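You operate a simulated robot arm through the tools that you are given. There is no shell and no other tool. Be economical: measure what you need, move in short steps, check, and stop when the job is done.

Carry out the task below with a simulated two-armed robot. There is one attempt and no reset: what you move stays moved.

Task
Jog stalled press A in reverse till it frees, then restart it.
Fine: first shut the hopper gate and back the choke off to 0; leave it running empty.

Only the result counts: the job must be done as asked and must still hold three seconds after the hand-in. Knocking over, shifting, dropping, spilling or breaking anything else fails it.

Robot
Two 6-joint arms with two-finger parallel grippers on one trunk, on a base that drives. Base frame: it is fixed to the floor where the robot stands at the start and does not move with it; the origin is under the middle of the robot, x ahead of it, y to its left, z up. Lengths are in mm, angles in degrees, forces in N, time in s.
The left shoulder is at the start at [80, 216, 1566], the right one opposite. With the tool pointing down near the work surface each hand reaches from about 100 to 720 mm from the robot's upright axis, wherever it stands, measured 20 degrees to its own side. Places, roughly: choke bar [400, 700, 1000]; hopper gate [700, 100, 1200]; press start button [400, -300, 1200]. Payload 3.43 kg a hand.
The tool frame of a hand sits at the grasp point between the pads (the TCP): z along the fingers, y along the line on which they close. The tips reach 30 mm beyond it. The gripper opens to 94 mm. The fingers are 28 mm wide and 10 mm thick; the gripper's body (50 by 96 mm) begins 55 mm behind the TCP.
Orientation is that of the tool frame in the base frame, as a unit quaternion [w, x, y, z]. With the fingers straight down and closing along the base's y, the tool's x points along the base's -x, its y along +y and its z along -z.

Tools
- The arms move only by the tool step_arm. It takes "left_plan", "right_plan" or both (then of equal length, played together; a hand with none holds still); each is a list of rows, each an object (a shift or turn left out is 0, a gripper value left out holds the last) with "travel": the shift along the base's x, y, z in units of 40 mm (1.0 is 40 mm), a list of three; "rot": the turn, a rotation vector about the base's x, y, z in units of 4 degrees (1.0 is 4 degrees), a list of three; "grip": the gripper command, from -1 (fully open) to 1 (shut), values between in proportion. In form: [{"travel": [x, y, z], "rot": [ax, ay, az], "grip": grip}, ...]. A call has 1 to 12 rows; each row shifts and turns the commanded pose from where the row before left it. A call with a number of a shift or a turn outside -1 to 1 is refused whole. Rows are played at 5 a second. More than 50 mm and 8.6 degrees between two rows, or a gripper value outside its range, and nothing of the call is played. Where a pose cannot be reached the arm comes as near as it can. A force on the tool above 90 N (or 10 N above the force at the start of the call, whichever is more), or a blocked arm, ends the call early, and 0.2 s more pass. Each finger travels about 72 mm/s and halts on what it meets, pressing with about 44 N; the grip force reading is that of the motor and also rises with nothing between the fingers. The clock runs only during rows and for 0.2 s after the last one: add rows that do not move to give the fingers time. The reply holds the time, the measured pose of the TCP, the force on the tool along the base axes, the opening and the grip force, in the units named above and with some noise, with the torque about the TCP (base axes, N m) and any sound that the robot's microphone picked up, and new pictures: "show" is both (left out), scene, wrist or none (wrist: the cameras of the hands that moved).
- Cameras (640 x 400 px; columns grow to the right, rows downward): "scene" is now at [95.3, 24, 1711.2]; the picture's right is [0.36, -0.93, 0.00], its down [-0.79, -0.31, -0.53] and it looks along [0.49, 0.19, -0.85] (base axes); focal length 255 px, centre (320, 200). "left" rides on the left gripper at [76, -14, -103] in its tool frame; the picture's right is [0.18, 0.98, 0.00], its down [-0.75, 0.14, -0.64] and it looks along [-0.63, 0.12, 0.77] (tool axes); focal length 243 px, centre (320, 200). "right" rides on the right gripper at [76, 14, -102] in its tool frame; the picture's right is [-0.18, 0.98, 0.00], its down [-0.75, -0.14, -0.64] and it looks along [-0.63, -0.12, 0.77] (tool axes); focal length 243 px, centre (320, 200). There is no depth. A picture from a camera that has moved, and an enlarged one, comes with that camera's place and axes in the base frame and with its lens.
- lift_body(by): slides the trunk up (or, below 0, down) by that many mm; the arms and the scene camera ride with it, the base frame stays. It gives what a move gives, with no picture.
- base_move(legs): drives the robot by 1 to 6 legs, each [ahead, left, turn to the left] in mm, mm and degrees, along the robot's own axes; the way and the turn of a leg run together, so that a leg with both is an arc; at most 1500 mm and 180 degrees a leg. The arms and the cameras ride along, it lands a little off, and it stops where it bumps. It gives what a move gives, and a new picture of the scene camera.
- aim_head(pan, tilt): turns the head with the scene camera to pan (to the left, within 86 degrees either way) and tilt (down, from -29 to 69), counted from straight ahead of the robot. It gives what a move gives, and a new picture of the scene camera.
- enlarge(camera, box): a new picture of the part [left, top, right, bottom] of that camera's present view, enlarged. It takes no simulated time.
- sign_off(): hands the job in; it is judged then, once.

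Work in short steps. Places have to be worked out from the pictures, the camera data and where the tool is seen: move nearer, look again, correct. Check each grasp and each placing, and mend what went wrong. You have 120 turns and 260 pictures in all, those below and enlarged ones among them. Open the grippers and draw the arms clear of the work before you hand the job in, unless the task says otherwise; then end with one line.

The tools are called after "Request:" as name(argument=value, ...) on one line, values as JSON. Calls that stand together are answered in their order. step_arm: Moves the arms, as the interface text tells. Its arguments: {"type":"object","properties":{"left_plan":{"type":"array","items":{"type":"object","properties":{"travel":{"type":"array","items":{"type":"number"}},"rot":{"type":"array","items":{"type":"number"}},"grip":{"type":"number"}}}},"right_plan":{"type":"array","items":{"type":"object","properties":{"travel":{"type":"array","items":{"type":"number"}},"rot":{"type":"array","items":{"type":"number"}},"grip":{"type":"number"}}}},"show":{"type":"string","enum":["both","scene","wrist","none"]}},"required":[]} The other tools are called the same way: lift_body (by) slides the trunk up or down; base_move (legs) drives the base; aim_head (pan, tilt) turns the head that bears the scene camera; enlarge (camera, box) takes an enlarged picture of a part of a camera's view; sign_off () hands the job in.

At the start:

```text
t: 0.0
left_position: [409.1, 297.4, 999.7]
left_ee_rot: [0.0, 0.0, 1.0, 0.0]
left_ft_force: [0.5, 0.2, 0.0]
left_wrist_torque: [0.05, -0.01, -0.01]
left_gripper_width: 94.0
left_gripper_force: 0.1
right_position: [457.8, -48.4, 999.3]
right_ee_rot: [0.0, 0.001, 1.0, 0.0]
right_ft_force: [1.0, 0.6, -0.5]
right_wrist_torque: [-0.02, -0.02, -0.02]
right_gripper_width: 93.9
right_gripper_force: 0.0
trunk travel left (down, up): [-796.0, 44.0]
robot x, y, heading: [-3.1, -3.7, 0.0]
head pan, tilt: [21.2, 58.1]
```

scene: 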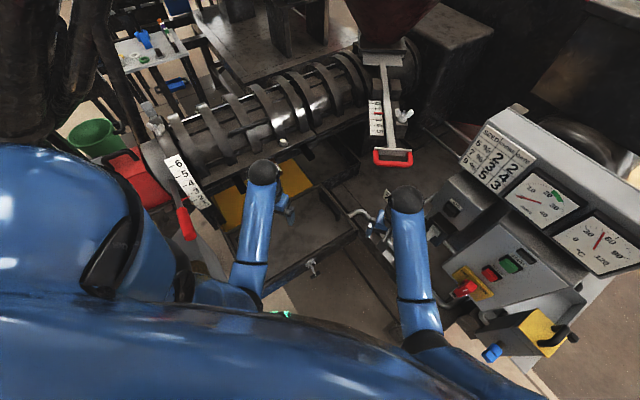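
right: 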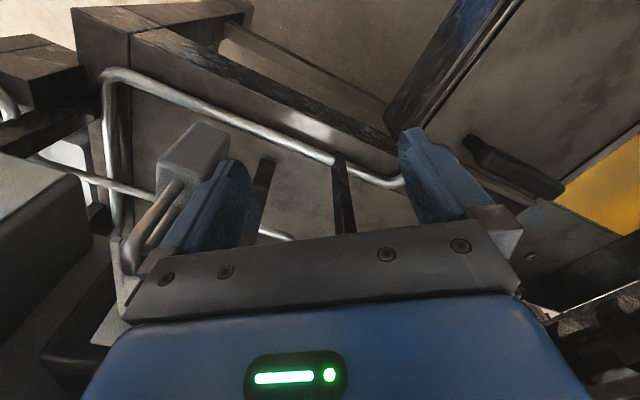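
left: 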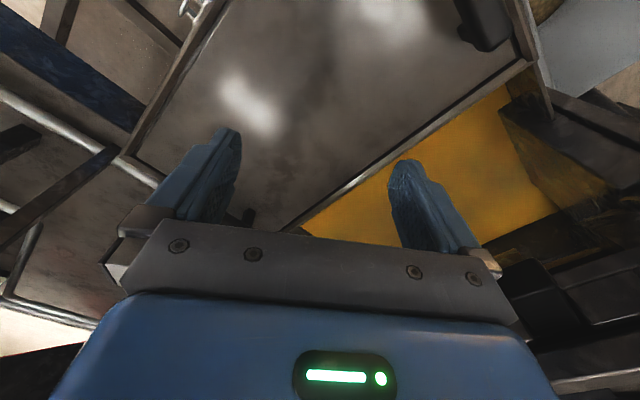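

The scene shows a screw press with a choke bar (left, red handle), a hopper gate (red handle, centre) and a control panel (right). I enlarge these parts for reading.

Request:
enlarge(camera="scene", box=[420, 90, 640, 380])

Request:
enlarge(camera="scene", box=[100, 80, 260, 250])

Request:
enlarge(camera="scene", box=[330, 20, 470, 180])

```text
1.38 times, centred on (530, 235) of scene
camera zoom: at [95.3, 24.0, 1711.2], right [0.36, -0.93, 0.0], down [-0.79, -0.31, -0.53], along [0.49, 0.19, -0.85], focal length 352 px, centre (30, 152)
```

zoom: 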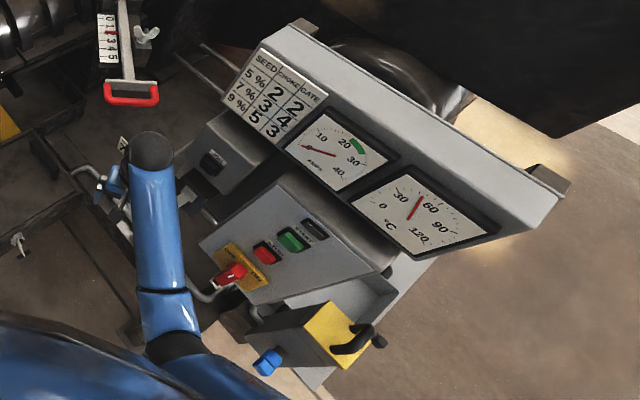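

```text
2.35 times, centred on (180, 165) of scene
camera zoom: at [95.3, 24.0, 1711.2], right [0.36, -0.93, 0.0], down [-0.79, -0.31, -0.53], along [0.49, 0.19, -0.85], focal length 600 px, centre (649, 282)
```

zoom: 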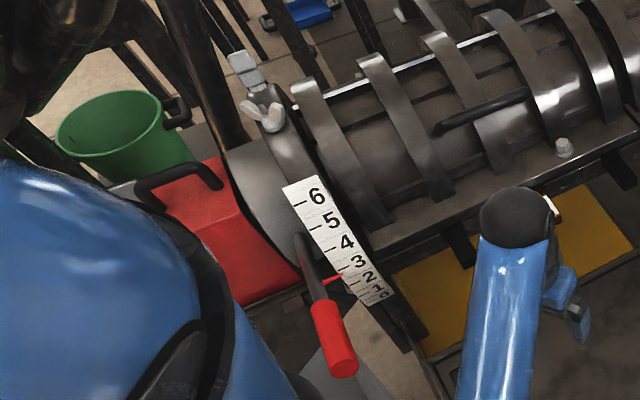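

```text
2.50 times, centred on (400, 100) of scene
camera zoom: at [95.3, 24.0, 1711.2], right [0.36, -0.93, 0.0], down [-0.79, -0.31, -0.53], along [0.49, 0.19, -0.85], focal length 638 px, centre (120, 450)
```

zoom: 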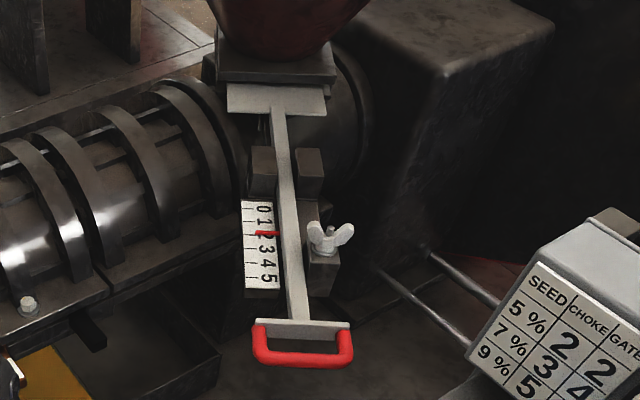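

I need to see the control panel straight on, so I turn the head to the right.

Request:
aim_head(pan=-35, tilt=50)

Request:
enlarge(camera="scene", box=[160, 100, 480, 300])

```text
t: 1.2
left_position: [409.1, 297.4, 998.8]
left_ee_rot: [0.0, -0.001, 1.0, 0.0]
left_ft_force: [0.2, -0.2, 0.6]
left_wrist_torque: [-0.01, 0.03, 0.03]
left_gripper_width: 93.9
left_gripper_force: 0.1
right_position: [457.5, -48.1, 1000.9]
right_ee_rot: [0.0, 0.0, 1.0, 0.0]
right_ft_force: [0.3, 0.1, -0.6]
right_wrist_torque: [0.03, -0.01, -0.03]
right_gripper_width: 93.9
right_gripper_force: 0.1
trunk travel left (down, up): [-796.0, 44.0]
robot x, y, heading: [-1.7, -0.9, 0.1]
head pan, tilt: [-35.0, 50.0]
camera scene: at [94.4, -45.1, 1721.5], right [-0.57, -0.82, 0.0], down [-0.63, 0.44, -0.64], along [0.53, -0.37, -0.77], focal length 255 px, centre (320, 200)
```

scene: 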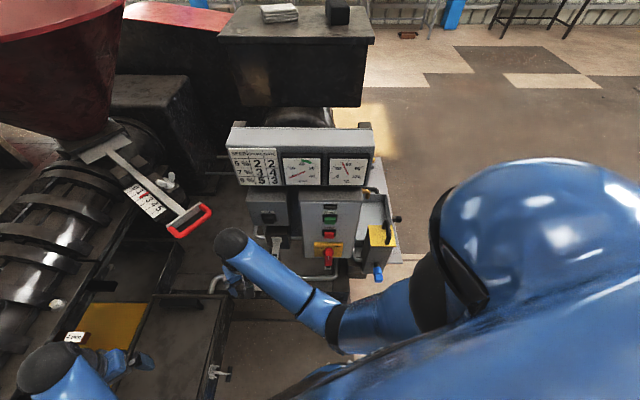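

```text
2.00 times, centred on (320, 200) of scene
camera zoom: at [94.4, -45.1, 1721.5], right [-0.57, -0.82, 0.0], down [-0.63, 0.44, -0.64], along [0.53, -0.37, -0.77], focal length 510 px, centre (320, 200)
```

zoom: 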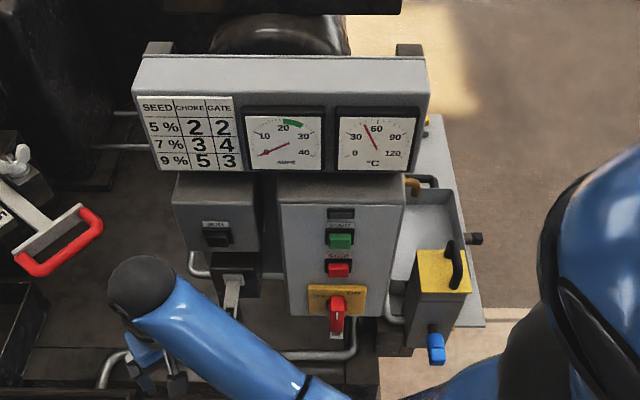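

Request:
enlarge(camera="scene", box=[240, 180, 400, 280])

Request:
enlarge(camera="scene", box=[305, 195, 365, 275])

Request:
enlarge(camera="scene", box=[90, 130, 220, 250])

```text
4.00 times, centred on (320, 230) of scene
camera zoom: at [94.4, -45.1, 1721.5], right [-0.57, -0.82, 0.0], down [-0.63, 0.44, -0.64], along [0.53, -0.37, -0.77], focal length 1021 px, centre (320, 80)
```

zoom: 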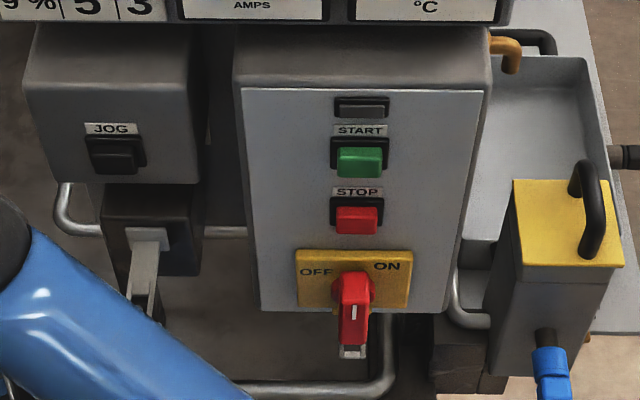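

```text
5.00 times, centred on (335, 235) of scene
camera zoom: at [94.4, -45.1, 1721.5], right [-0.57, -0.82, 0.0], down [-0.63, 0.44, -0.64], along [0.53, -0.37, -0.77], focal length 1276 px, centre (245, 25)
```

zoom: 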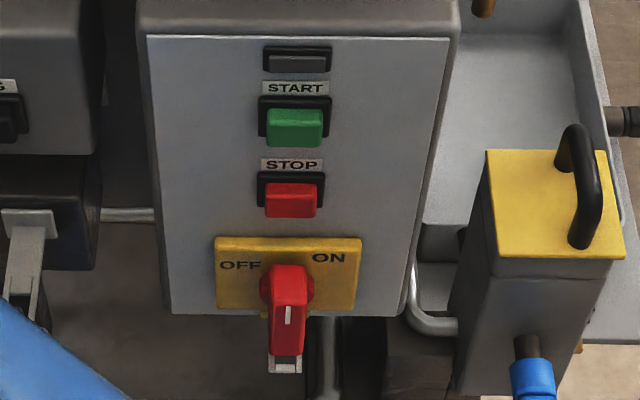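

```text
3.33 times, centred on (155, 190) of scene
camera zoom: at [94.4, -45.1, 1721.5], right [-0.57, -0.82, 0.0], down [-0.63, 0.44, -0.64], along [0.53, -0.37, -0.77], focal length 851 px, centre (870, 233)
```

zoom: 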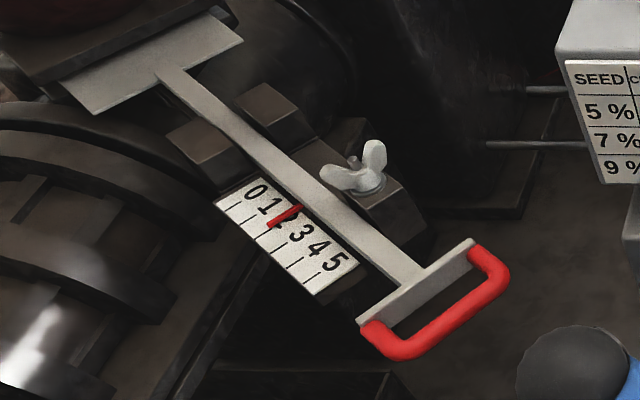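

The isolator knob seems to stand midway between OFF and ON (tripped), and a lever sits beneath the JOG button, hidden by the right arm. I draw the right hand back and up while yawing it toward the panel for a closer view.

Request:
step_arm(right_plan=[{"travel": [-0.7, 0, 1]}, {"travel": [-0.7, 0, 1]}, {"travel": [-0.7, 0, 1], "rot": [0, 0, -1]}, {"travel": [-0.7, -0.2, 1], "rot": [0, 0, -1]}, {"travel": [-0.7, -0.4, 1], "rot": [0, 0, -1]}, {"travel": [-0.7, -0.4, 1], "rot": [0, 0, -1]}, {"travel": [-0.5, -0.4, 0], "rot": [0, 0, -1]}, {"travel": [-0.5, -0.4, 0], "rot": [0, 0, -1]}, {"travel": [0, -0.4, 0], "rot": [0, 0, -1]}, {"travel": [0, 0, 0], "rot": [0, 0, -1]}, {"travel": [0, 0, 0], "rot": [0, 0, -1]}])

```text
refused: row 5 steps farther than a row can; nothing moved
```

A row was too long; I shorten them.

Request:
step_arm(right_plan=[{"travel": [-0.7, 0, 0.9]}, {"travel": [-0.7, 0, 0.9]}, {"travel": [-0.7, 0, 0.9], "rot": [0, 0, -1]}, {"travel": [-0.7, -0.2, 0.9], "rot": [0, 0, -1]}, {"travel": [-0.7, -0.4, 0.9], "rot": [0, 0, -1]}, {"travel": [-0.7, -0.4, 0.9], "rot": [0, 0, -1]}, {"travel": [-0.5, -0.4, 0.5], "rot": [0, 0, -1]}, {"travel": [-0.5, -0.4, 0], "rot": [0, 0, -1]}, {"travel": [0, -0.4, 0], "rot": [0, 0, -1]}, {"travel": [0, 0, 0], "rot": [0, 0, -1]}, {"travel": [0, 0, 0], "rot": [0, 0, -1]}])

```text
t: 3.6
left_position: [410.1, 298.7, 1000.6]
left_ee_rot: [0.002, 0.0, 1.0, 0.0]
left_ft_force: [0.5, -0.6, -0.6]
left_wrist_torque: [-0.04, -0.01, 0.02]
left_gripper_width: 94.0
left_gripper_force: 0.1
right_position: [277.8, -129.3, 1002.9]
right_ee_rot: [0.0, 0.31, 0.951, 0.0]
right_ft_force: [0.3, 0.2, 0.4]
right_wrist_torque: [-0.02, 0.0, 0.02]
right_gripper_width: 94.0
right_gripper_force: 0.1
right hand out of reach, approached as far as the arm can: row 1, 2, 3, 4, 5, 6, 7
trunk travel left (down, up): [-796.0, 44.0]
robot x, y, heading: [-2.2, -3.0, 0.3]
head pan, tilt: [-35.0, 50.0]
camera scene: at [94.1, -45.1, 1721.6], right [-0.57, -0.82, 0.0], down [-0.63, 0.44, -0.64], along [0.53, -0.37, -0.77], focal length 255 px, centre (320, 200)
camera right: at [224.7, -73.9, 1104.6], right [0.73, 0.69, 0.0], down [0.53, -0.56, 0.64], along [0.44, -0.47, -0.77], focal length 243 px, centre (320, 200)
```

scene: 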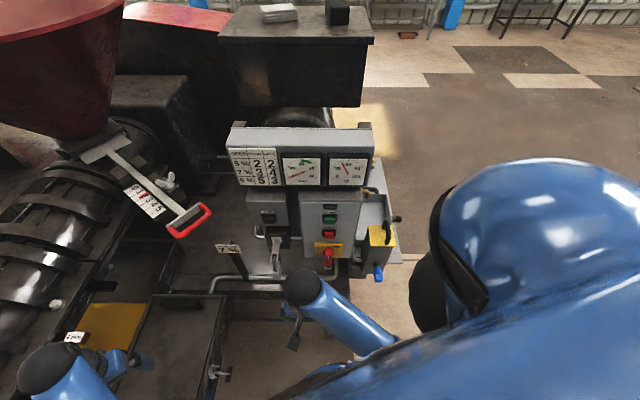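
right: 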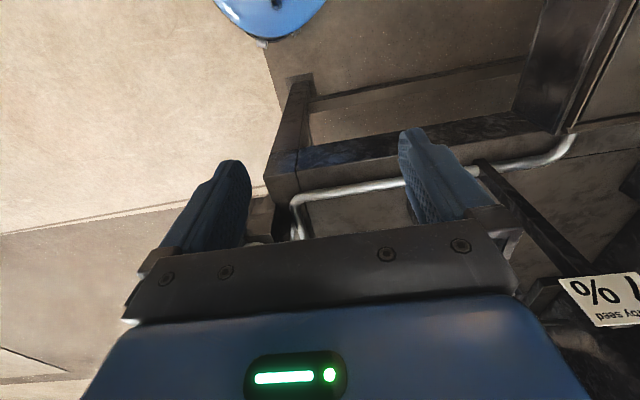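

The arm cannot go higher with the tool pointing down, but now the lever is uncovered. I zoom in on it and the sign.

Request:
enlarge(camera="scene", box=[205, 180, 345, 290])

Request:
enlarge(camera="scene", box=[225, 120, 375, 190])

```text
3.64 times, centred on (275, 235) of scene
camera zoom: at [94.1, -45.1, 1721.6], right [-0.57, -0.82, 0.0], down [-0.63, 0.44, -0.64], along [0.53, -0.37, -0.77], focal length 928 px, centre (484, 73)
```

zoom: 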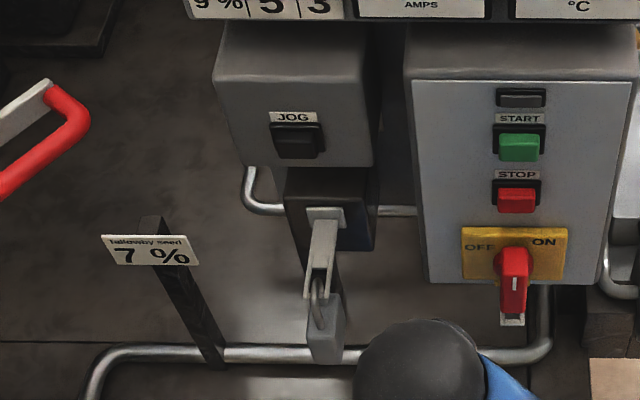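

```text
4.27 times, centred on (300, 155) of scene
camera zoom: at [94.1, -45.1, 1721.6], right [-0.57, -0.82, 0.0], down [-0.63, 0.44, -0.64], along [0.53, -0.37, -0.77], focal length 1089 px, centre (405, 392)
```

zoom: 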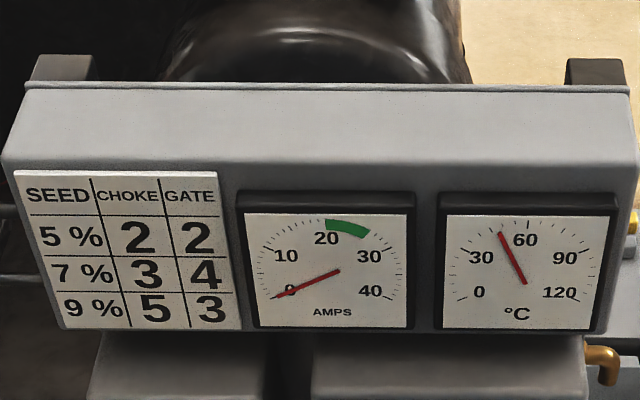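

I zoom strongly on the jog box, the padlocked part and the isolator.

Request:
enlarge(camera="scene", box=[258, 200, 302, 265])

Request:
enlarge(camera="scene", box=[308, 225, 348, 255])

Request:
enlarge(camera="scene", box=[345, 180, 415, 290])

```text
6.15 times, centred on (280, 232) of scene
camera zoom: at [94.1, -45.1, 1721.6], right [-0.57, -0.82, 0.0], down [-0.63, 0.44, -0.64], along [0.53, -0.37, -0.77], focal length 1570 px, centre (566, 0)
```

zoom: 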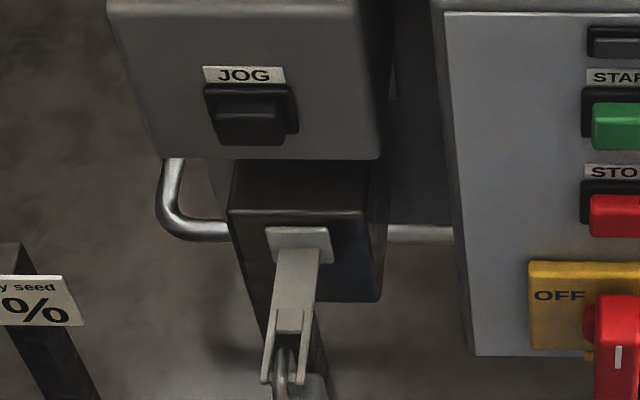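

```text
13.33 times, centred on (328, 240) of scene
camera zoom: at [94.1, -45.1, 1721.6], right [-0.57, -0.82, 0.0], down [-0.63, 0.44, -0.64], along [0.53, -0.37, -0.77], focal length 3402 px, centre (213, -333)
```

zoom: 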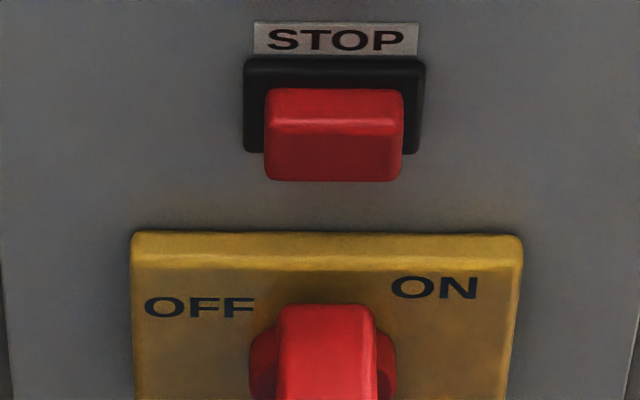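

```text
3.64 times, centred on (380, 235) of scene
camera zoom: at [94.1, -45.1, 1721.6], right [-0.57, -0.82, 0.0], down [-0.63, 0.44, -0.64], along [0.53, -0.37, -0.77], focal length 928 px, centre (102, 73)
```

zoom: 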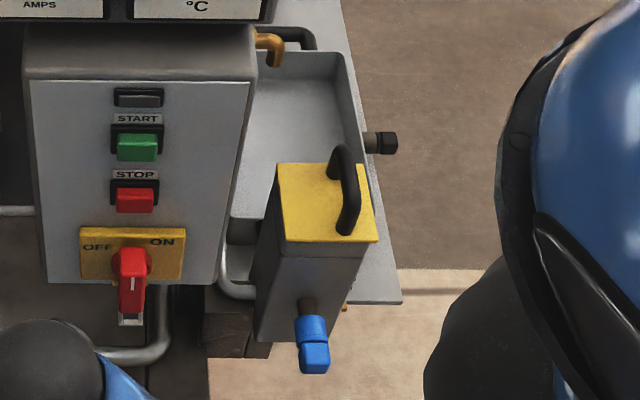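

Knob seems upright, and the padlocked piece remains unclear. I pitch the right hand up about 40° so its camera looks level at the panel.

Request:
step_arm(right_plan=[{"travel": [0, 0, 0.2], "rot": [-0.59, -0.81, 0]}, {"travel": [0, 0, 0.2], "rot": [-0.59, -0.81, 0]}, {"travel": [0, 0, 0.2], "rot": [-0.59, -0.81, 0]}, {"travel": [0, 0, 0.2], "rot": [-0.59, -0.81, 0]}, {"travel": [0, 0, 0.2], "rot": [-0.59, -0.81, 0]}, {"travel": [0, 0, 0.3], "rot": [-0.59, -0.81, 0]}, {"travel": [0, 0, 0.3], "rot": [-0.59, -0.81, 0]}, {"travel": [0, 0, 0.3], "rot": [-0.59, -0.81, 0]}, {"travel": [0, 0, 0.3], "rot": [-0.59, -0.81, 0]}, {"travel": [0, 0, 0.3], "rot": [-0.59, -0.81, 0]}])

```text
t: 5.8
left_position: [409.2, 297.2, 998.6]
left_ee_rot: [0.0, 0.0, 1.0, 0.0]
left_ft_force: [0.6, 0.8, -0.1]
left_wrist_torque: [-0.01, -0.01, 0.0]
left_gripper_width: 93.9
left_gripper_force: 0.1
right_position: [286.9, -138.0, 1092.1]
right_ee_rot: [0.327, 0.29, 0.893, -0.105]
right_ft_force: [-0.9, 0.0, 0.6]
right_wrist_torque: [-0.01, 0.04, 0.02]
right_gripper_width: 94.0
right_gripper_force: 0.1
right hand out of reach, approached as far as the arm can: row 8, 9, 10
trunk travel left (down, up): [-796.0, 44.0]
robot x, y, heading: [0.7, 1.6, 0.1]
head pan, tilt: [-35.0, 50.0]
camera scene: at [94.3, -45.1, 1721.6], right [-0.57, -0.82, 0.0], down [-0.63, 0.44, -0.64], along [0.53, -0.37, -0.77], focal length 255 px, centre (320, 200)
camera right: at [193.1, -54.9, 1120.7], right [0.69, 0.71, 0.12], down [0.05, -0.21, 0.98], along [0.72, -0.67, -0.18], focal length 243 px, centre (320, 200)
```

scene: 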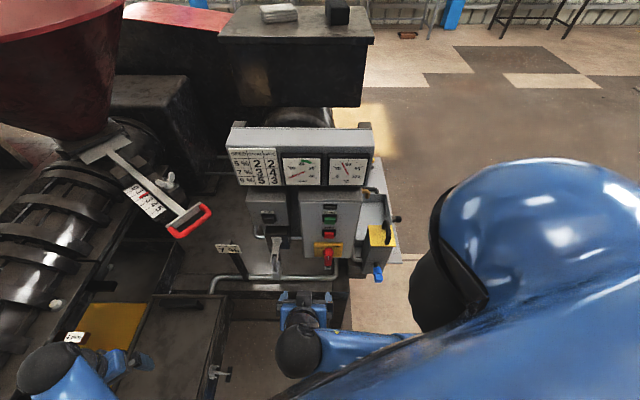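
right: 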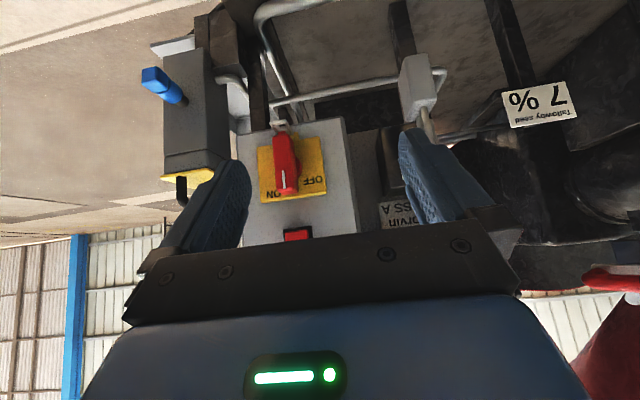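

There is a sign "...SERVIN... PRESS A". I zoom the wrist view on knob and sign.

Request:
enlarge(camera="right", box=[240, 110, 350, 245])

Request:
enlarge(camera="right", box=[360, 40, 450, 240])

```text
2.96 times, centred on (295, 178) of right
camera zoom: at [193.1, -54.9, 1120.7], right [0.69, 0.71, 0.12], down [0.05, -0.21, 0.98], along [0.72, -0.67, -0.18], focal length 719 px, centre (394, 267)
```

zoom: 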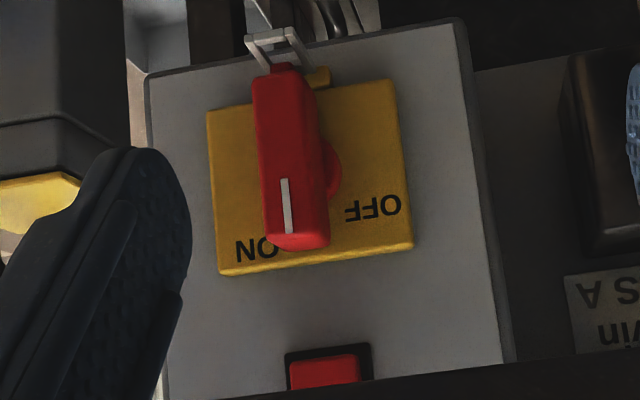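

```text
2.00 times, centred on (405, 140) of right
camera zoom: at [193.1, -54.9, 1120.7], right [0.69, 0.71, 0.12], down [0.05, -0.21, 0.98], along [0.72, -0.67, -0.18], focal length 485 px, centre (150, 320)
```

zoom: 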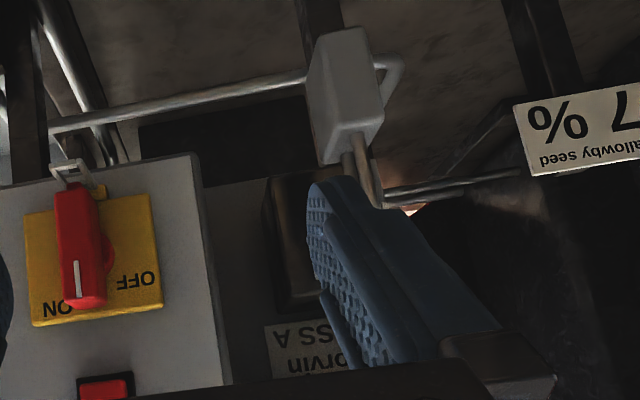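

The pointer stands at 12 o'clock, likely ON. I yaw the hand left so the jog box and locked lever come between the fingers.

Request:
step_arm(right_plan=[{"rot": [0, 0, 1]}, {"rot": [0, 0, 1]}, {"rot": [0, 0, 1]}, {"rot": [0, 0, 1]}, {"rot": [0, 0, 1]}, {"travel": [0, 0, 0]}], show="wrist")

Request:
enlarge(camera="right", box=[240, 20, 420, 235])

```text
t: 7.2
left_position: [410.0, 298.7, 999.8]
left_ee_rot: [0.001, 0.001, 1.0, -0.001]
left_ft_force: [0.3, 0.8, 0.2]
left_wrist_torque: [0.0, 0.01, 0.01]
left_gripper_width: 93.9
left_gripper_force: 0.1
right_position: [289.7, -131.7, 1080.7]
right_ee_rot: [0.339, 0.13, 0.93, -0.048]
right_ft_force: [-0.1, 0.3, 0.6]
right_wrist_torque: [-0.05, 0.02, 0.03]
right_gripper_width: 94.0
right_gripper_force: 0.0
right hand out of reach, approached as far as the arm can: row 4, 5
trunk travel left (down, up): [-796.0, 44.0]
robot x, y, heading: [3.0, -1.4, 0.2]
head pan, tilt: [-35.0, 50.0]
camera right: at [173.7, -85.8, 1110.0], right [0.41, 0.91, 0.12], down [0.12, -0.18, 0.98], along [0.91, -0.38, -0.18], focal length 243 px, centre (320, 200)
```

right: 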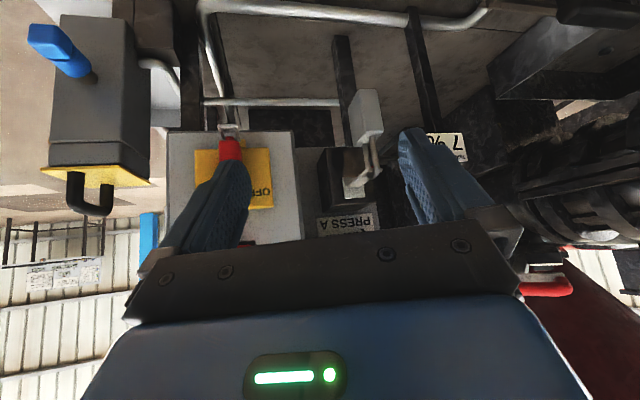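

```text
1.86 times, centred on (330, 128) of right
camera zoom: at [173.7, -85.8, 1110.0], right [0.41, 0.91, 0.12], down [0.12, -0.18, 0.98], along [0.91, -0.38, -0.18], focal length 451 px, centre (301, 335)
```

zoom: 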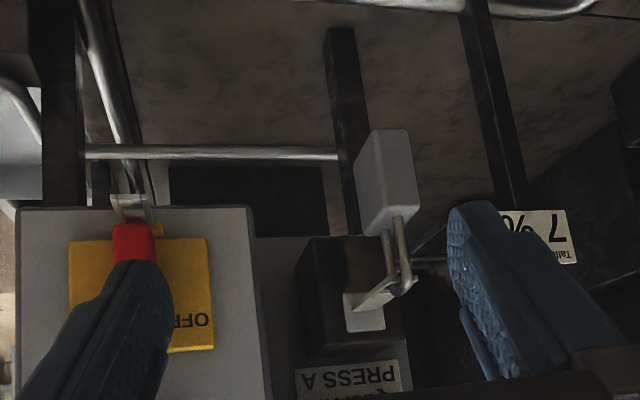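

The padlock merely hangs on a hook. Before acting I look at the rest of the machine for a reversing control or other panels.

Request:
aim_head(pan=20, tilt=35)

Request:
aim_head(pan=60, tilt=50)

Request:
aim_head(pan=-40, tilt=15)

```text
t: 8.5
left_position: [409.3, 298.4, 999.9]
left_ee_rot: [0.001, 0.0, 1.0, 0.0]
left_ft_force: [-0.5, -0.5, -0.3]
left_wrist_torque: [0.01, 0.0, 0.0]
left_gripper_width: 93.9
left_gripper_force: 0.1
right_position: [290.0, -132.8, 1080.6]
right_ee_rot: [0.34, 0.131, 0.93, -0.05]
right_ft_force: [-0.3, 0.3, -0.1]
right_wrist_torque: [-0.01, 0.03, 0.0]
right_gripper_width: 93.8
right_gripper_force: 0.1
trunk travel left (down, up): [-796.0, 44.0]
robot x, y, heading: [1.1, -0.2, 0.1]
head pan, tilt: [20.0, 35.0]
camera scene: at [114.0, 29.1, 1743.3], right [0.34, -0.94, 0.0], down [-0.54, -0.2, -0.82], along [0.77, 0.28, -0.57], focal length 255 px, centre (320, 200)
```

scene: 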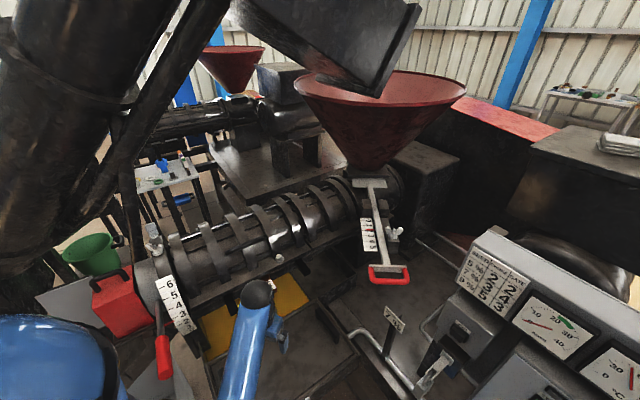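

```text
t: 9.6
left_position: [409.5, 299.6, 998.2]
left_ee_rot: [0.002, 0.001, 1.0, 0.001]
left_ft_force: [0.2, 0.2, 0.4]
left_wrist_torque: [-0.02, -0.01, -0.03]
left_gripper_width: 94.2
left_gripper_force: 0.0
right_position: [289.1, -132.5, 1080.4]
right_ee_rot: [0.34, 0.131, 0.93, -0.049]
right_ft_force: [-0.2, -0.2, 0.2]
right_wrist_torque: [-0.02, -0.02, -0.02]
right_gripper_width: 94.0
right_gripper_force: 0.1
trunk travel left (down, up): [-796.0, 44.0]
robot x, y, heading: [3.0, 1.6, 0.0]
head pan, tilt: [60.0, 50.0]
camera scene: at [69.7, 65.7, 1721.6], right [0.87, -0.5, 0.0], down [-0.38, -0.66, -0.64], along [0.32, 0.56, -0.77], focal length 255 px, centre (320, 200)
```

scene: 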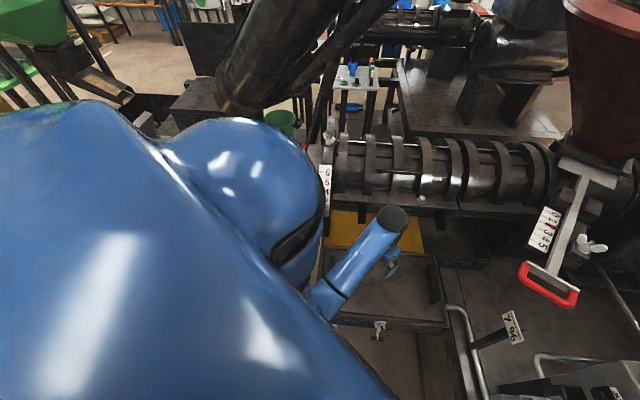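

```text
t: 11.3
left_position: [409.4, 299.0, 1000.1]
left_ee_rot: [0.001, 0.0, 1.0, 0.0]
left_ft_force: [-0.5, 0.2, 0.2]
left_wrist_torque: [-0.02, 0.02, 0.02]
left_gripper_width: 94.0
left_gripper_force: 0.1
right_position: [290.0, -132.8, 1080.7]
right_ee_rot: [0.34, 0.132, 0.93, -0.049]
right_ft_force: [-0.5, -0.3, 0.6]
right_wrist_torque: [0.01, -0.01, -0.01]
right_gripper_width: 94.0
right_gripper_force: 0.1
trunk travel left (down, up): [-796.0, 44.0]
robot x, y, heading: [2.0, -3.1, -0.3]
head pan, tilt: [-40.0, 15.0]
camera scene: at [102.8, -61.0, 1775.3], right [-0.64, -0.77, 0.0], down [-0.2, 0.17, -0.97], along [0.74, -0.62, -0.26], focal length 255 px, centre (320, 200)
```

scene: 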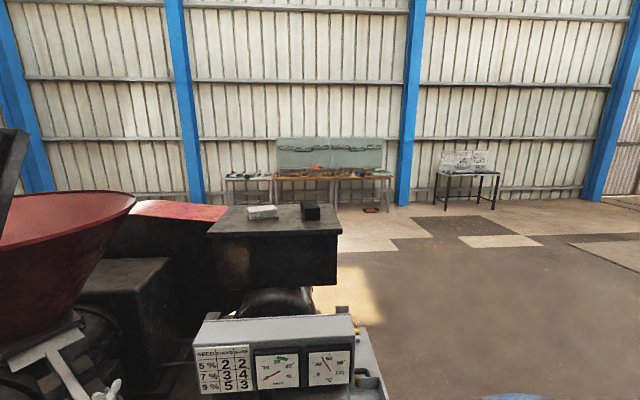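

Press A is the near one; the gate slide is horizontal at z≈1200, its grip at about (550, 10), closing direction yaw ≈19° (2 divisions ≈ 50 mm). I bring the right hand, fingers closed, level and in line before the grip, in two calls.

Request:
step_arm(right_plan=[{"travel": [0.5, 0.3, 0], "rot": [0, 0, 1], "grip": 1}, {"travel": [0.5, 0.3, 0.3], "rot": [0, 0, 1]}, {"travel": [0.5, 0.3, 0.3], "rot": [0, 0, 1]}, {"travel": [0.5, 0.3, 0.3], "rot": [0, 0, 1]}, {"travel": [0.5, 0.3, 0.3], "rot": [0, 0, 1]}, {"travel": [0.4, 0.3, 0.3], "rot": [0, 0, 1]}, {"travel": [0.3, 0.3, 0.3], "rot": [0, 0, 1]}, {"travel": [0, 0.2, 0.3], "rot": [0, 0, 1]}, {"travel": [0, 0.2, 0.3], "rot": [0, 0, 1]}, {"rot": [0.33, -0.94, 0]}, {"rot": [0.33, -0.94, 0]}])

Request:
aim_head(pan=0, tilt=45)

```text
t: 13.7
left_position: [409.3, 298.1, 998.9]
left_ee_rot: [0.001, -0.001, 1.0, 0.001]
left_ft_force: [-1.0, 0.5, -0.3]
left_wrist_torque: [-0.03, -0.07, 0.03]
left_gripper_width: 94.1
left_gripper_force: 0.1
right_position: [417.3, -32.1, 1177.9]
right_ee_rot: [0.403, -0.159, 0.899, 0.069]
right_ft_force: [0.6, 0.6, 0.2]
right_wrist_torque: [0.01, -0.04, 0.02]
right_gripper_width: 0.2
right_gripper_force: 33.0
trunk travel left (down, up): [-796.0, 44.0]
robot x, y, heading: [-0.6, -0.4, -0.0]
head pan, tilt: [-40.0, 15.0]
camera scene: at [101.5, -61.8, 1775.3], right [-0.64, -0.77, 0.0], down [-0.2, 0.17, -0.97], along [0.74, -0.62, -0.26], focal length 255 px, centre (320, 200)
camera right: at [292.8, -64.0, 1188.8], right [-0.22, 0.97, 0.14], down [0.07, -0.12, 0.99], along [0.97, 0.23, -0.04], focal length 243 px, centre (320, 200)
```

scene: 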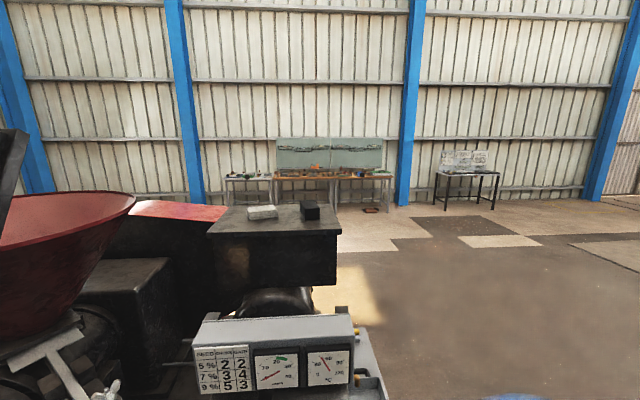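
right: 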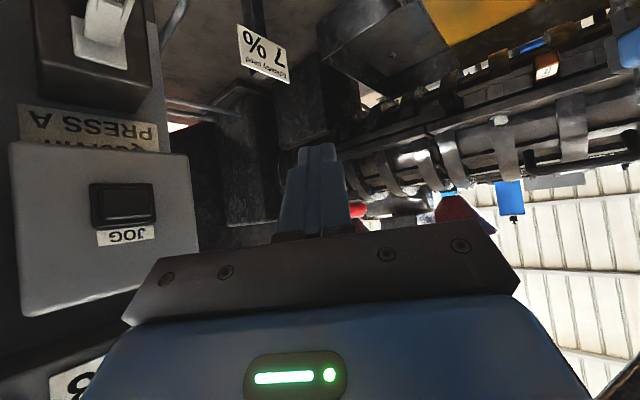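

```text
t: 14.8
left_position: [409.8, 298.9, 998.6]
left_ee_rot: [0.001, 0.0, 1.0, 0.0]
left_ft_force: [0.3, 0.0, -0.9]
left_wrist_torque: [-0.01, -0.02, -0.04]
left_gripper_width: 94.0
left_gripper_force: 0.0
right_position: [417.6, -31.9, 1178.0]
right_ee_rot: [0.401, -0.159, 0.9, 0.069]
right_ft_force: [-0.5, -0.6, -0.8]
right_wrist_torque: [-0.02, 0.0, 0.02]
right_gripper_width: 0.2
right_gripper_force: 33.0
trunk travel left (down, up): [-796.0, 44.0]
robot x, y, heading: [-1.9, 0.5, -0.1]
head pan, tilt: [0.0, 45.0]
camera scene: at [112.8, -0.7, 1728.5], right [0.0, -1.0, 0.0], down [-0.71, 0.0, -0.71], along [0.71, 0.0, -0.71], focal length 255 px, centre (320, 200)
```

scene: 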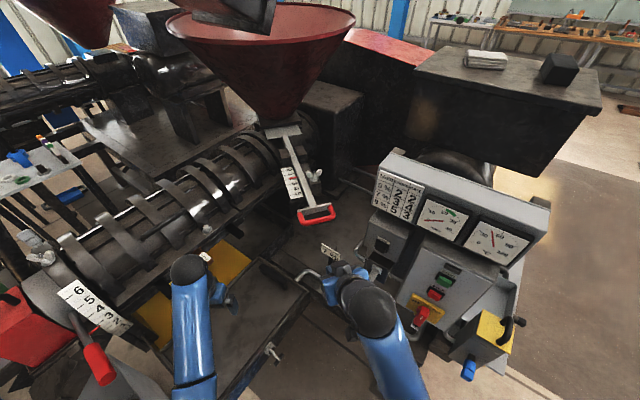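

Hand is in line at yaw 20°, 44° below level, well short of the handle. I level it further and move up to about 40 mm before the grip.

Request:
step_arm(right_plan=[{"travel": [0, 0, 0.15], "rot": [0.33, -0.94, 0]}, {"travel": [0, 0, 0.15], "rot": [0.33, -0.94, 0]}, {"travel": [0, 0, 0.15], "rot": [0.33, -0.94, 0]}, {"travel": [0, 0, 0.15], "rot": [0.33, -0.94, 0]}, {"travel": [0.3, 0.1, 0], "rot": [0.33, -0.94, 0]}, {"travel": [0.3, 0.1, 0], "rot": [0.33, -0.94, 0]}, {"travel": [0.3, 0.1, 0], "rot": [0.33, -0.94, 0]}, {"travel": [0.3, 0.05, 0], "rot": [0.33, -0.94, 0]}, {"travel": [0, 0, 0]}])

Request:
enlarge(camera="scene", box=[260, 120, 400, 320])

```text
t: 16.8
left_position: [410.0, 298.1, 997.4]
left_ee_rot: [0.001, 0.0, 1.0, 0.0]
left_ft_force: [-0.1, -0.4, 0.3]
left_wrist_torque: [0.01, 0.03, 0.0]
left_gripper_width: 94.1
left_gripper_force: 0.0
right_position: [465.6, -20.1, 1201.1]
right_ee_rot: [0.633, -0.135, 0.754, 0.108]
right_ft_force: [-0.5, 0.6, 1.0]
right_wrist_torque: [0.02, 0.04, -0.02]
right_gripper_width: 0.0
right_gripper_force: 33.5
trunk travel left (down, up): [-796.0, 44.0]
robot x, y, heading: [1.9, 0.5, -0.0]
head pan, tilt: [0.0, 45.0]
camera scene: at [112.6, -0.9, 1728.5], right [0.0, -1.0, 0.0], down [-0.71, 0.0, -0.71], along [0.71, 0.0, -0.71], focal length 255 px, centre (320, 200)
camera right: at [353.0, -45.3, 1143.7], right [-0.3, 0.94, 0.17], down [-0.43, -0.3, 0.85], along [0.85, 0.19, 0.49], focal length 243 px, centre (320, 200)
```

scene: 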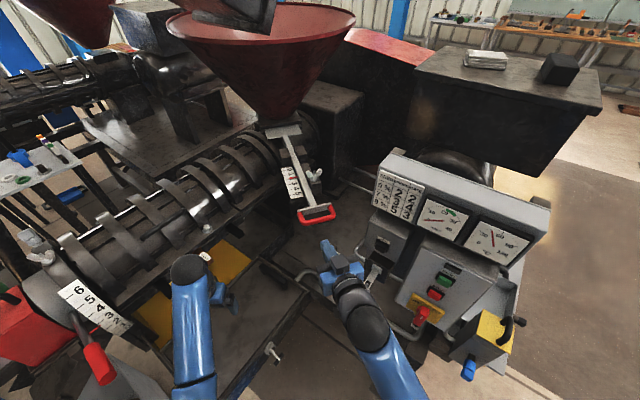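
right: 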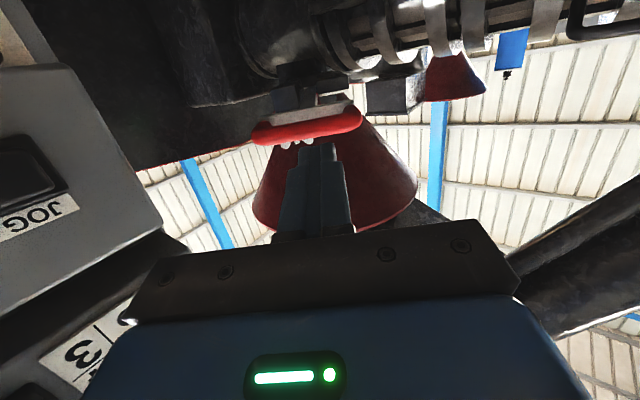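

```text
2.00 times, centred on (330, 220) of scene
camera zoom: at [112.6, -0.9, 1728.5], right [0.0, -1.0, 0.0], down [-0.71, 0.0, -0.71], along [0.71, 0.0, -0.71], focal length 510 px, centre (300, 160)
```

zoom: 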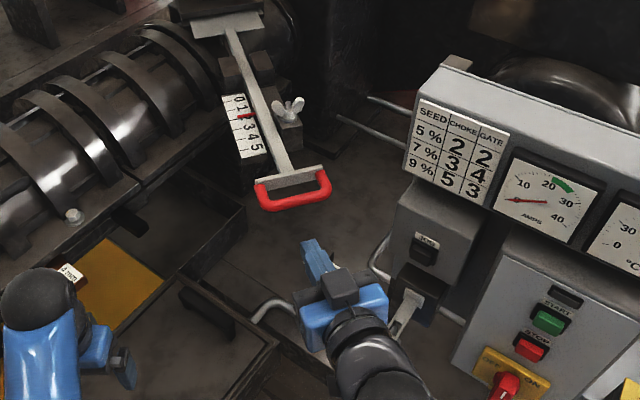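

The grip is measured at (575, 8, 1199) and the tips at (493, −10, 1196). I advance 85 mm along the slide direction to touch it.

Request:
step_arm(right_plan=[{"travel": [0.5, 0.05, 0.05]}, {"travel": [0.47, 0.08, 0]}, {"travel": [0.47, 0.16, 0]}, {"travel": [0.47, 0.16, 0]}, {"travel": [0.12, 0.04, 0]}])

Request:
enlarge(camera="scene", box=[260, 120, 380, 260])

```text
t: 18.0
left_position: [408.3, 296.9, 999.7]
left_ee_rot: [0.001, -0.001, 1.0, 0.0]
left_ft_force: [0.5, -0.2, -0.1]
left_wrist_torque: [0.02, 0.0, 0.03]
left_gripper_width: 93.9
left_gripper_force: 0.1
right_position: [544.9, 0.1, 1202.3]
right_ee_rot: [0.633, -0.133, 0.755, 0.107]
right_ft_force: [-9.4, -3.7, -2.7]
right_wrist_torque: [-0.02, 0.17, -0.07]
right_gripper_width: 0.2
right_gripper_force: 32.9
trunk travel left (down, up): [-796.0, 44.0]
robot x, y, heading: [0.4, -0.3, -0.1]
head pan, tilt: [0.0, 45.0]
camera scene: at [109.8, -2.2, 1728.6], right [0.0, -1.0, 0.0], down [-0.71, 0.0, -0.71], along [0.71, 0.0, -0.71], focal length 255 px, centre (320, 200)
camera right: at [432.5, -26.4, 1146.2], right [-0.3, 0.94, 0.17], down [-0.43, -0.3, 0.86], along [0.85, 0.19, 0.49], focal length 243 px, centre (320, 200)
```

scene: 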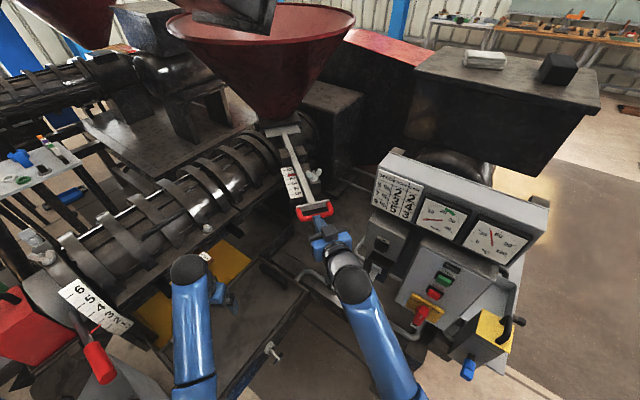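
right: 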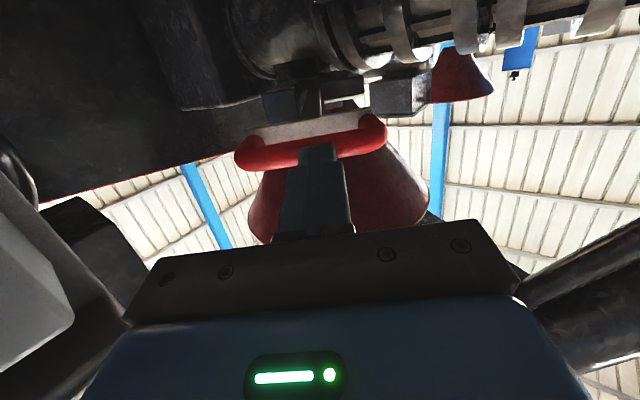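

```text
2.86 times, centred on (320, 190) of scene
camera zoom: at [109.8, -2.2, 1728.6], right [0.0, -1.0, 0.0], down [-0.71, 0.0, -0.71], along [0.71, 0.0, -0.71], focal length 729 px, centre (320, 229)
```

zoom: 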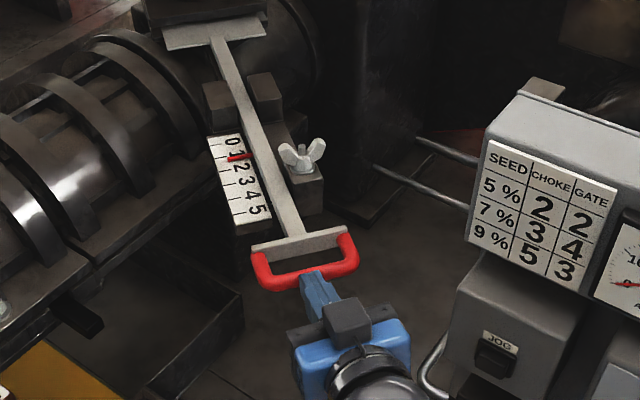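

The gate slides easily (10 N) and the pointer is now near 1. I push on until it meets its stop.

Request:
step_arm(right_plan=[{"travel": [0.25, 0.09, 0]}, {"travel": [0.25, 0.09, 0]}, {"travel": [0.15, 0.05, 0]}, {"travel": [0, 0, 0]}], show="none")

Request:
enlarge(camera="scene", box=[270, 130, 360, 230])

```text
t: 19.0
left_position: [408.5, 297.3, 999.6]
left_ee_rot: [0.002, 0.0, 1.0, 0.001]
left_ft_force: [-0.5, 1.0, 1.3]
left_wrist_torque: [0.01, -0.01, -0.01]
left_gripper_width: 93.8
left_gripper_force: 0.1
right_position: [571.7, 8.2, 1203.1]
right_ee_rot: [0.633, -0.133, 0.755, 0.107]
right_ft_force: [-6.6, -5.8, -2.6]
right_wrist_torque: [-0.07, 0.14, -0.17]
right_gripper_width: 0.1
right_gripper_force: 33.0
trunk travel left (down, up): [-796.0, 44.0]
robot x, y, heading: [2.4, -3.5, -0.0]
head pan, tilt: [0.0, 45.0]
```

```text
4.00 times, centred on (315, 180) of scene
camera zoom: at [111.0, -3.0, 1728.6], right [0.0, -1.0, 0.0], down [-0.71, 0.0, -0.71], along [0.71, 0.0, -0.71], focal length 1021 px, centre (340, 280)
```

zoom: 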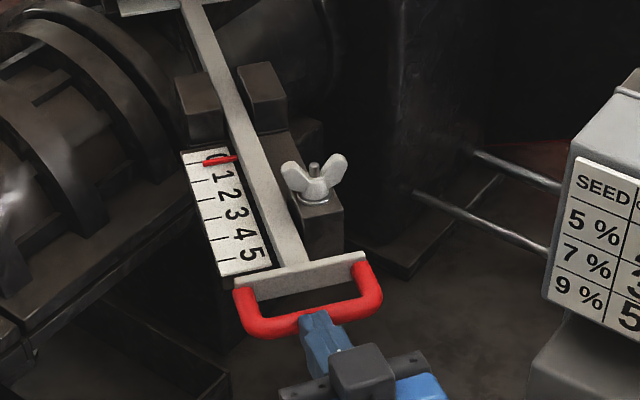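

The pointer is at about 0; I push a little further to feel the stop.

Request:
step_arm(right_plan=[{"travel": [0.12, 0.04, 0]}, {"travel": [0.12, 0.04, 0]}, {"travel": [0, 0, 0]}], show="none")

Request:
enlarge(camera="scene", box=[280, 130, 350, 210])

```text
t: 19.8
left_position: [407.4, 296.2, 1000.8]
left_ee_rot: [0.002, 0.0, 1.0, 0.001]
left_ft_force: [0.5, -0.5, -0.1]
left_wrist_torque: [0.0, 0.03, 0.0]
left_gripper_width: 93.8
left_gripper_force: 0.0
right_position: [581.0, 11.6, 1205.3]
right_ee_rot: [0.634, -0.134, 0.754, 0.107]
right_ft_force: [-14.3, -7.5, -4.2]
right_wrist_torque: [-0.07, 0.3, -0.17]
right_gripper_width: 0.1
right_gripper_force: 32.5
trunk travel left (down, up): [-796.0, 44.0]
robot x, y, heading: [0.0, -2.4, -0.1]
head pan, tilt: [0.0, 45.0]
```

```text
5.00 times, centred on (315, 170) of scene
camera zoom: at [108.6, -3.5, 1728.7], right [0.0, -1.0, 0.0], down [-0.71, 0.0, -0.71], along [0.71, 0.0, -0.71], focal length 1276 px, centre (345, 350)
```

zoom: 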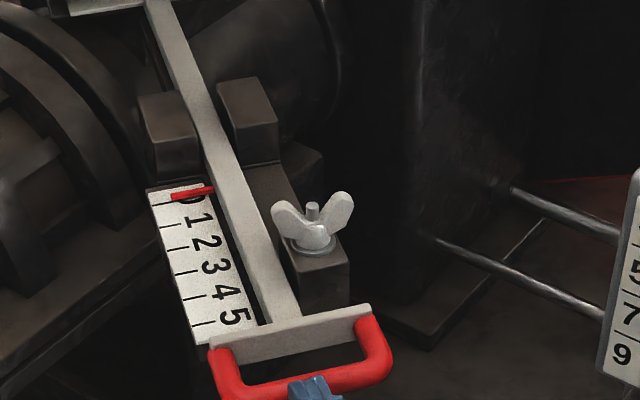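

Now on 0 with rising force; one more nudge confirms the stop.

Request:
step_arm(right_plan=[{"travel": [0.12, 0.04, -0.03]}, {"travel": [0, 0, 0]}], show="none")

Request:
enlarge(camera="scene", box=[280, 130, 350, 210])

```text
t: 20.4
left_position: [404.0, 294.6, 1003.0]
left_ee_rot: [0.004, -0.001, 1.0, 0.002]
left_ft_force: [-0.1, 0.8, 0.7]
left_wrist_torque: [-0.01, 0.0, 0.03]
left_gripper_width: 93.8
left_gripper_force: 0.2
right_position: [579.9, 12.0, 1203.9]
right_ee_rot: [0.634, -0.134, 0.754, 0.108]
right_ft_force: [-34.4, -13.0, -8.0]
right_wrist_torque: [-0.16, 0.52, -0.22]
right_gripper_width: 0.1
right_gripper_force: 33.1
trunk travel left (down, up): [-796.0, 44.0]
robot x, y, heading: [-2.5, -4.8, -0.0]
head pan, tilt: [0.0, 45.0]
```

```text
5.00 times, centred on (315, 170) of scene
camera zoom: at [102.5, -5.5, 1729.0], right [0.0, -1.0, 0.0], down [-0.7, 0.0, -0.71], along [0.71, 0.0, -0.7], focal length 1276 px, centre (345, 350)
```

zoom: 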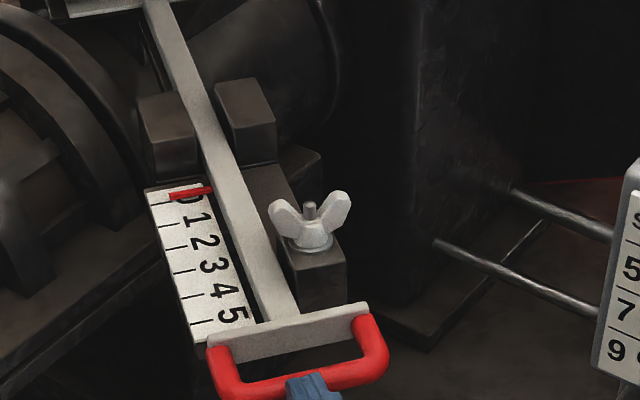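

Gate is shut against its stop. I retract the right hand along the slide direction and look toward the choke.

Request:
step_arm(right_plan=[{"travel": [-0.6, -0.2, 0]}, {"travel": [-0.9, -0.3, 0]}, {"travel": [-0.9, -0.3, 0]}, {"travel": [-0.9, -0.3, 0]}], show="none")

Request:
aim_head(pan=45, tilt=60)

Request:
enlarge(camera="scene", box=[120, 60, 420, 250])

```text
t: 21.4
left_position: [409.4, 298.8, 999.1]
left_ee_rot: [0.001, 0.0, 1.0, 0.0]
left_ft_force: [0.1, -0.3, 0.2]
left_wrist_torque: [0.01, -0.01, 0.02]
left_gripper_width: 93.8
left_gripper_force: 0.0
right_position: [454.9, -28.8, 1202.3]
right_ee_rot: [0.634, -0.134, 0.754, 0.108]
right_ft_force: [-0.6, -1.9, -0.1]
right_wrist_torque: [0.01, -0.06, 0.0]
right_gripper_width: 0.0
right_gripper_force: 33.2
trunk travel left (down, up): [-796.0, 44.0]
robot x, y, heading: [1.0, 1.0, -0.2]
head pan, tilt: [0.0, 45.0]
```

```text
t: 22.5
left_position: [410.1, 298.9, 998.5]
left_ee_rot: [0.002, 0.0, 1.0, 0.0]
left_ft_force: [-0.3, -0.9, 0.1]
left_wrist_torque: [0.02, -0.01, 0.0]
left_gripper_width: 93.9
left_gripper_force: 0.1
right_position: [455.5, -28.3, 1202.9]
right_ee_rot: [0.633, -0.135, 0.755, 0.108]
right_ft_force: [-0.8, 0.8, 0.2]
right_wrist_torque: [0.01, 0.03, -0.04]
right_gripper_width: 0.2
right_gripper_force: 33.0
trunk travel left (down, up): [-796.0, 44.0]
robot x, y, heading: [-0.4, 0.7, -0.2]
head pan, tilt: [45.0, 60.0]
camera scene: at [78.1, 46.0, 1709.0], right [0.71, -0.71, 0.0], down [-0.61, -0.61, -0.5], along [0.35, 0.35, -0.87], focal length 255 px, centre (320, 200)
```

scene: 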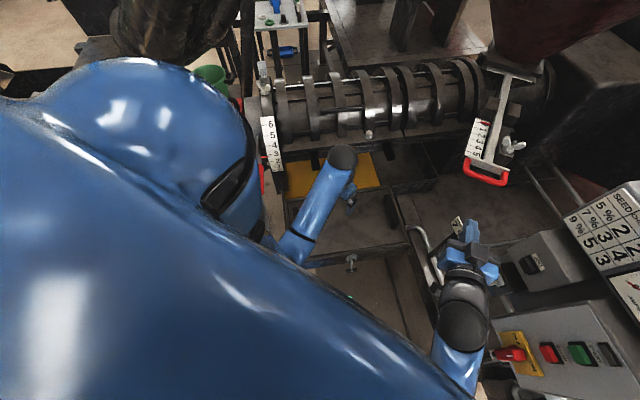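

```text
2.11 times, centred on (270, 155) of scene
camera zoom: at [78.1, 46.0, 1709.0], right [0.71, -0.71, 0.0], down [-0.61, -0.61, -0.5], along [0.35, 0.35, -0.87], focal length 537 px, centre (425, 295)
```

zoom: 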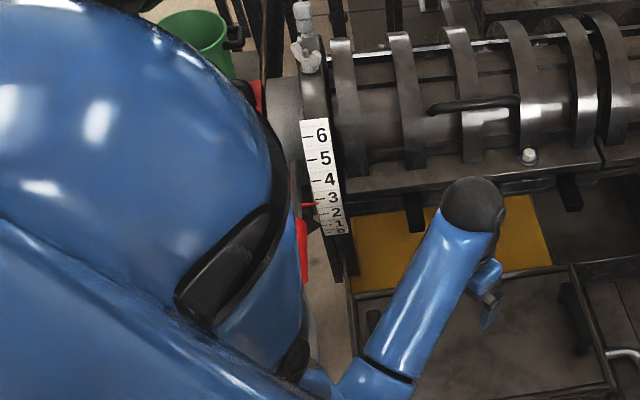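

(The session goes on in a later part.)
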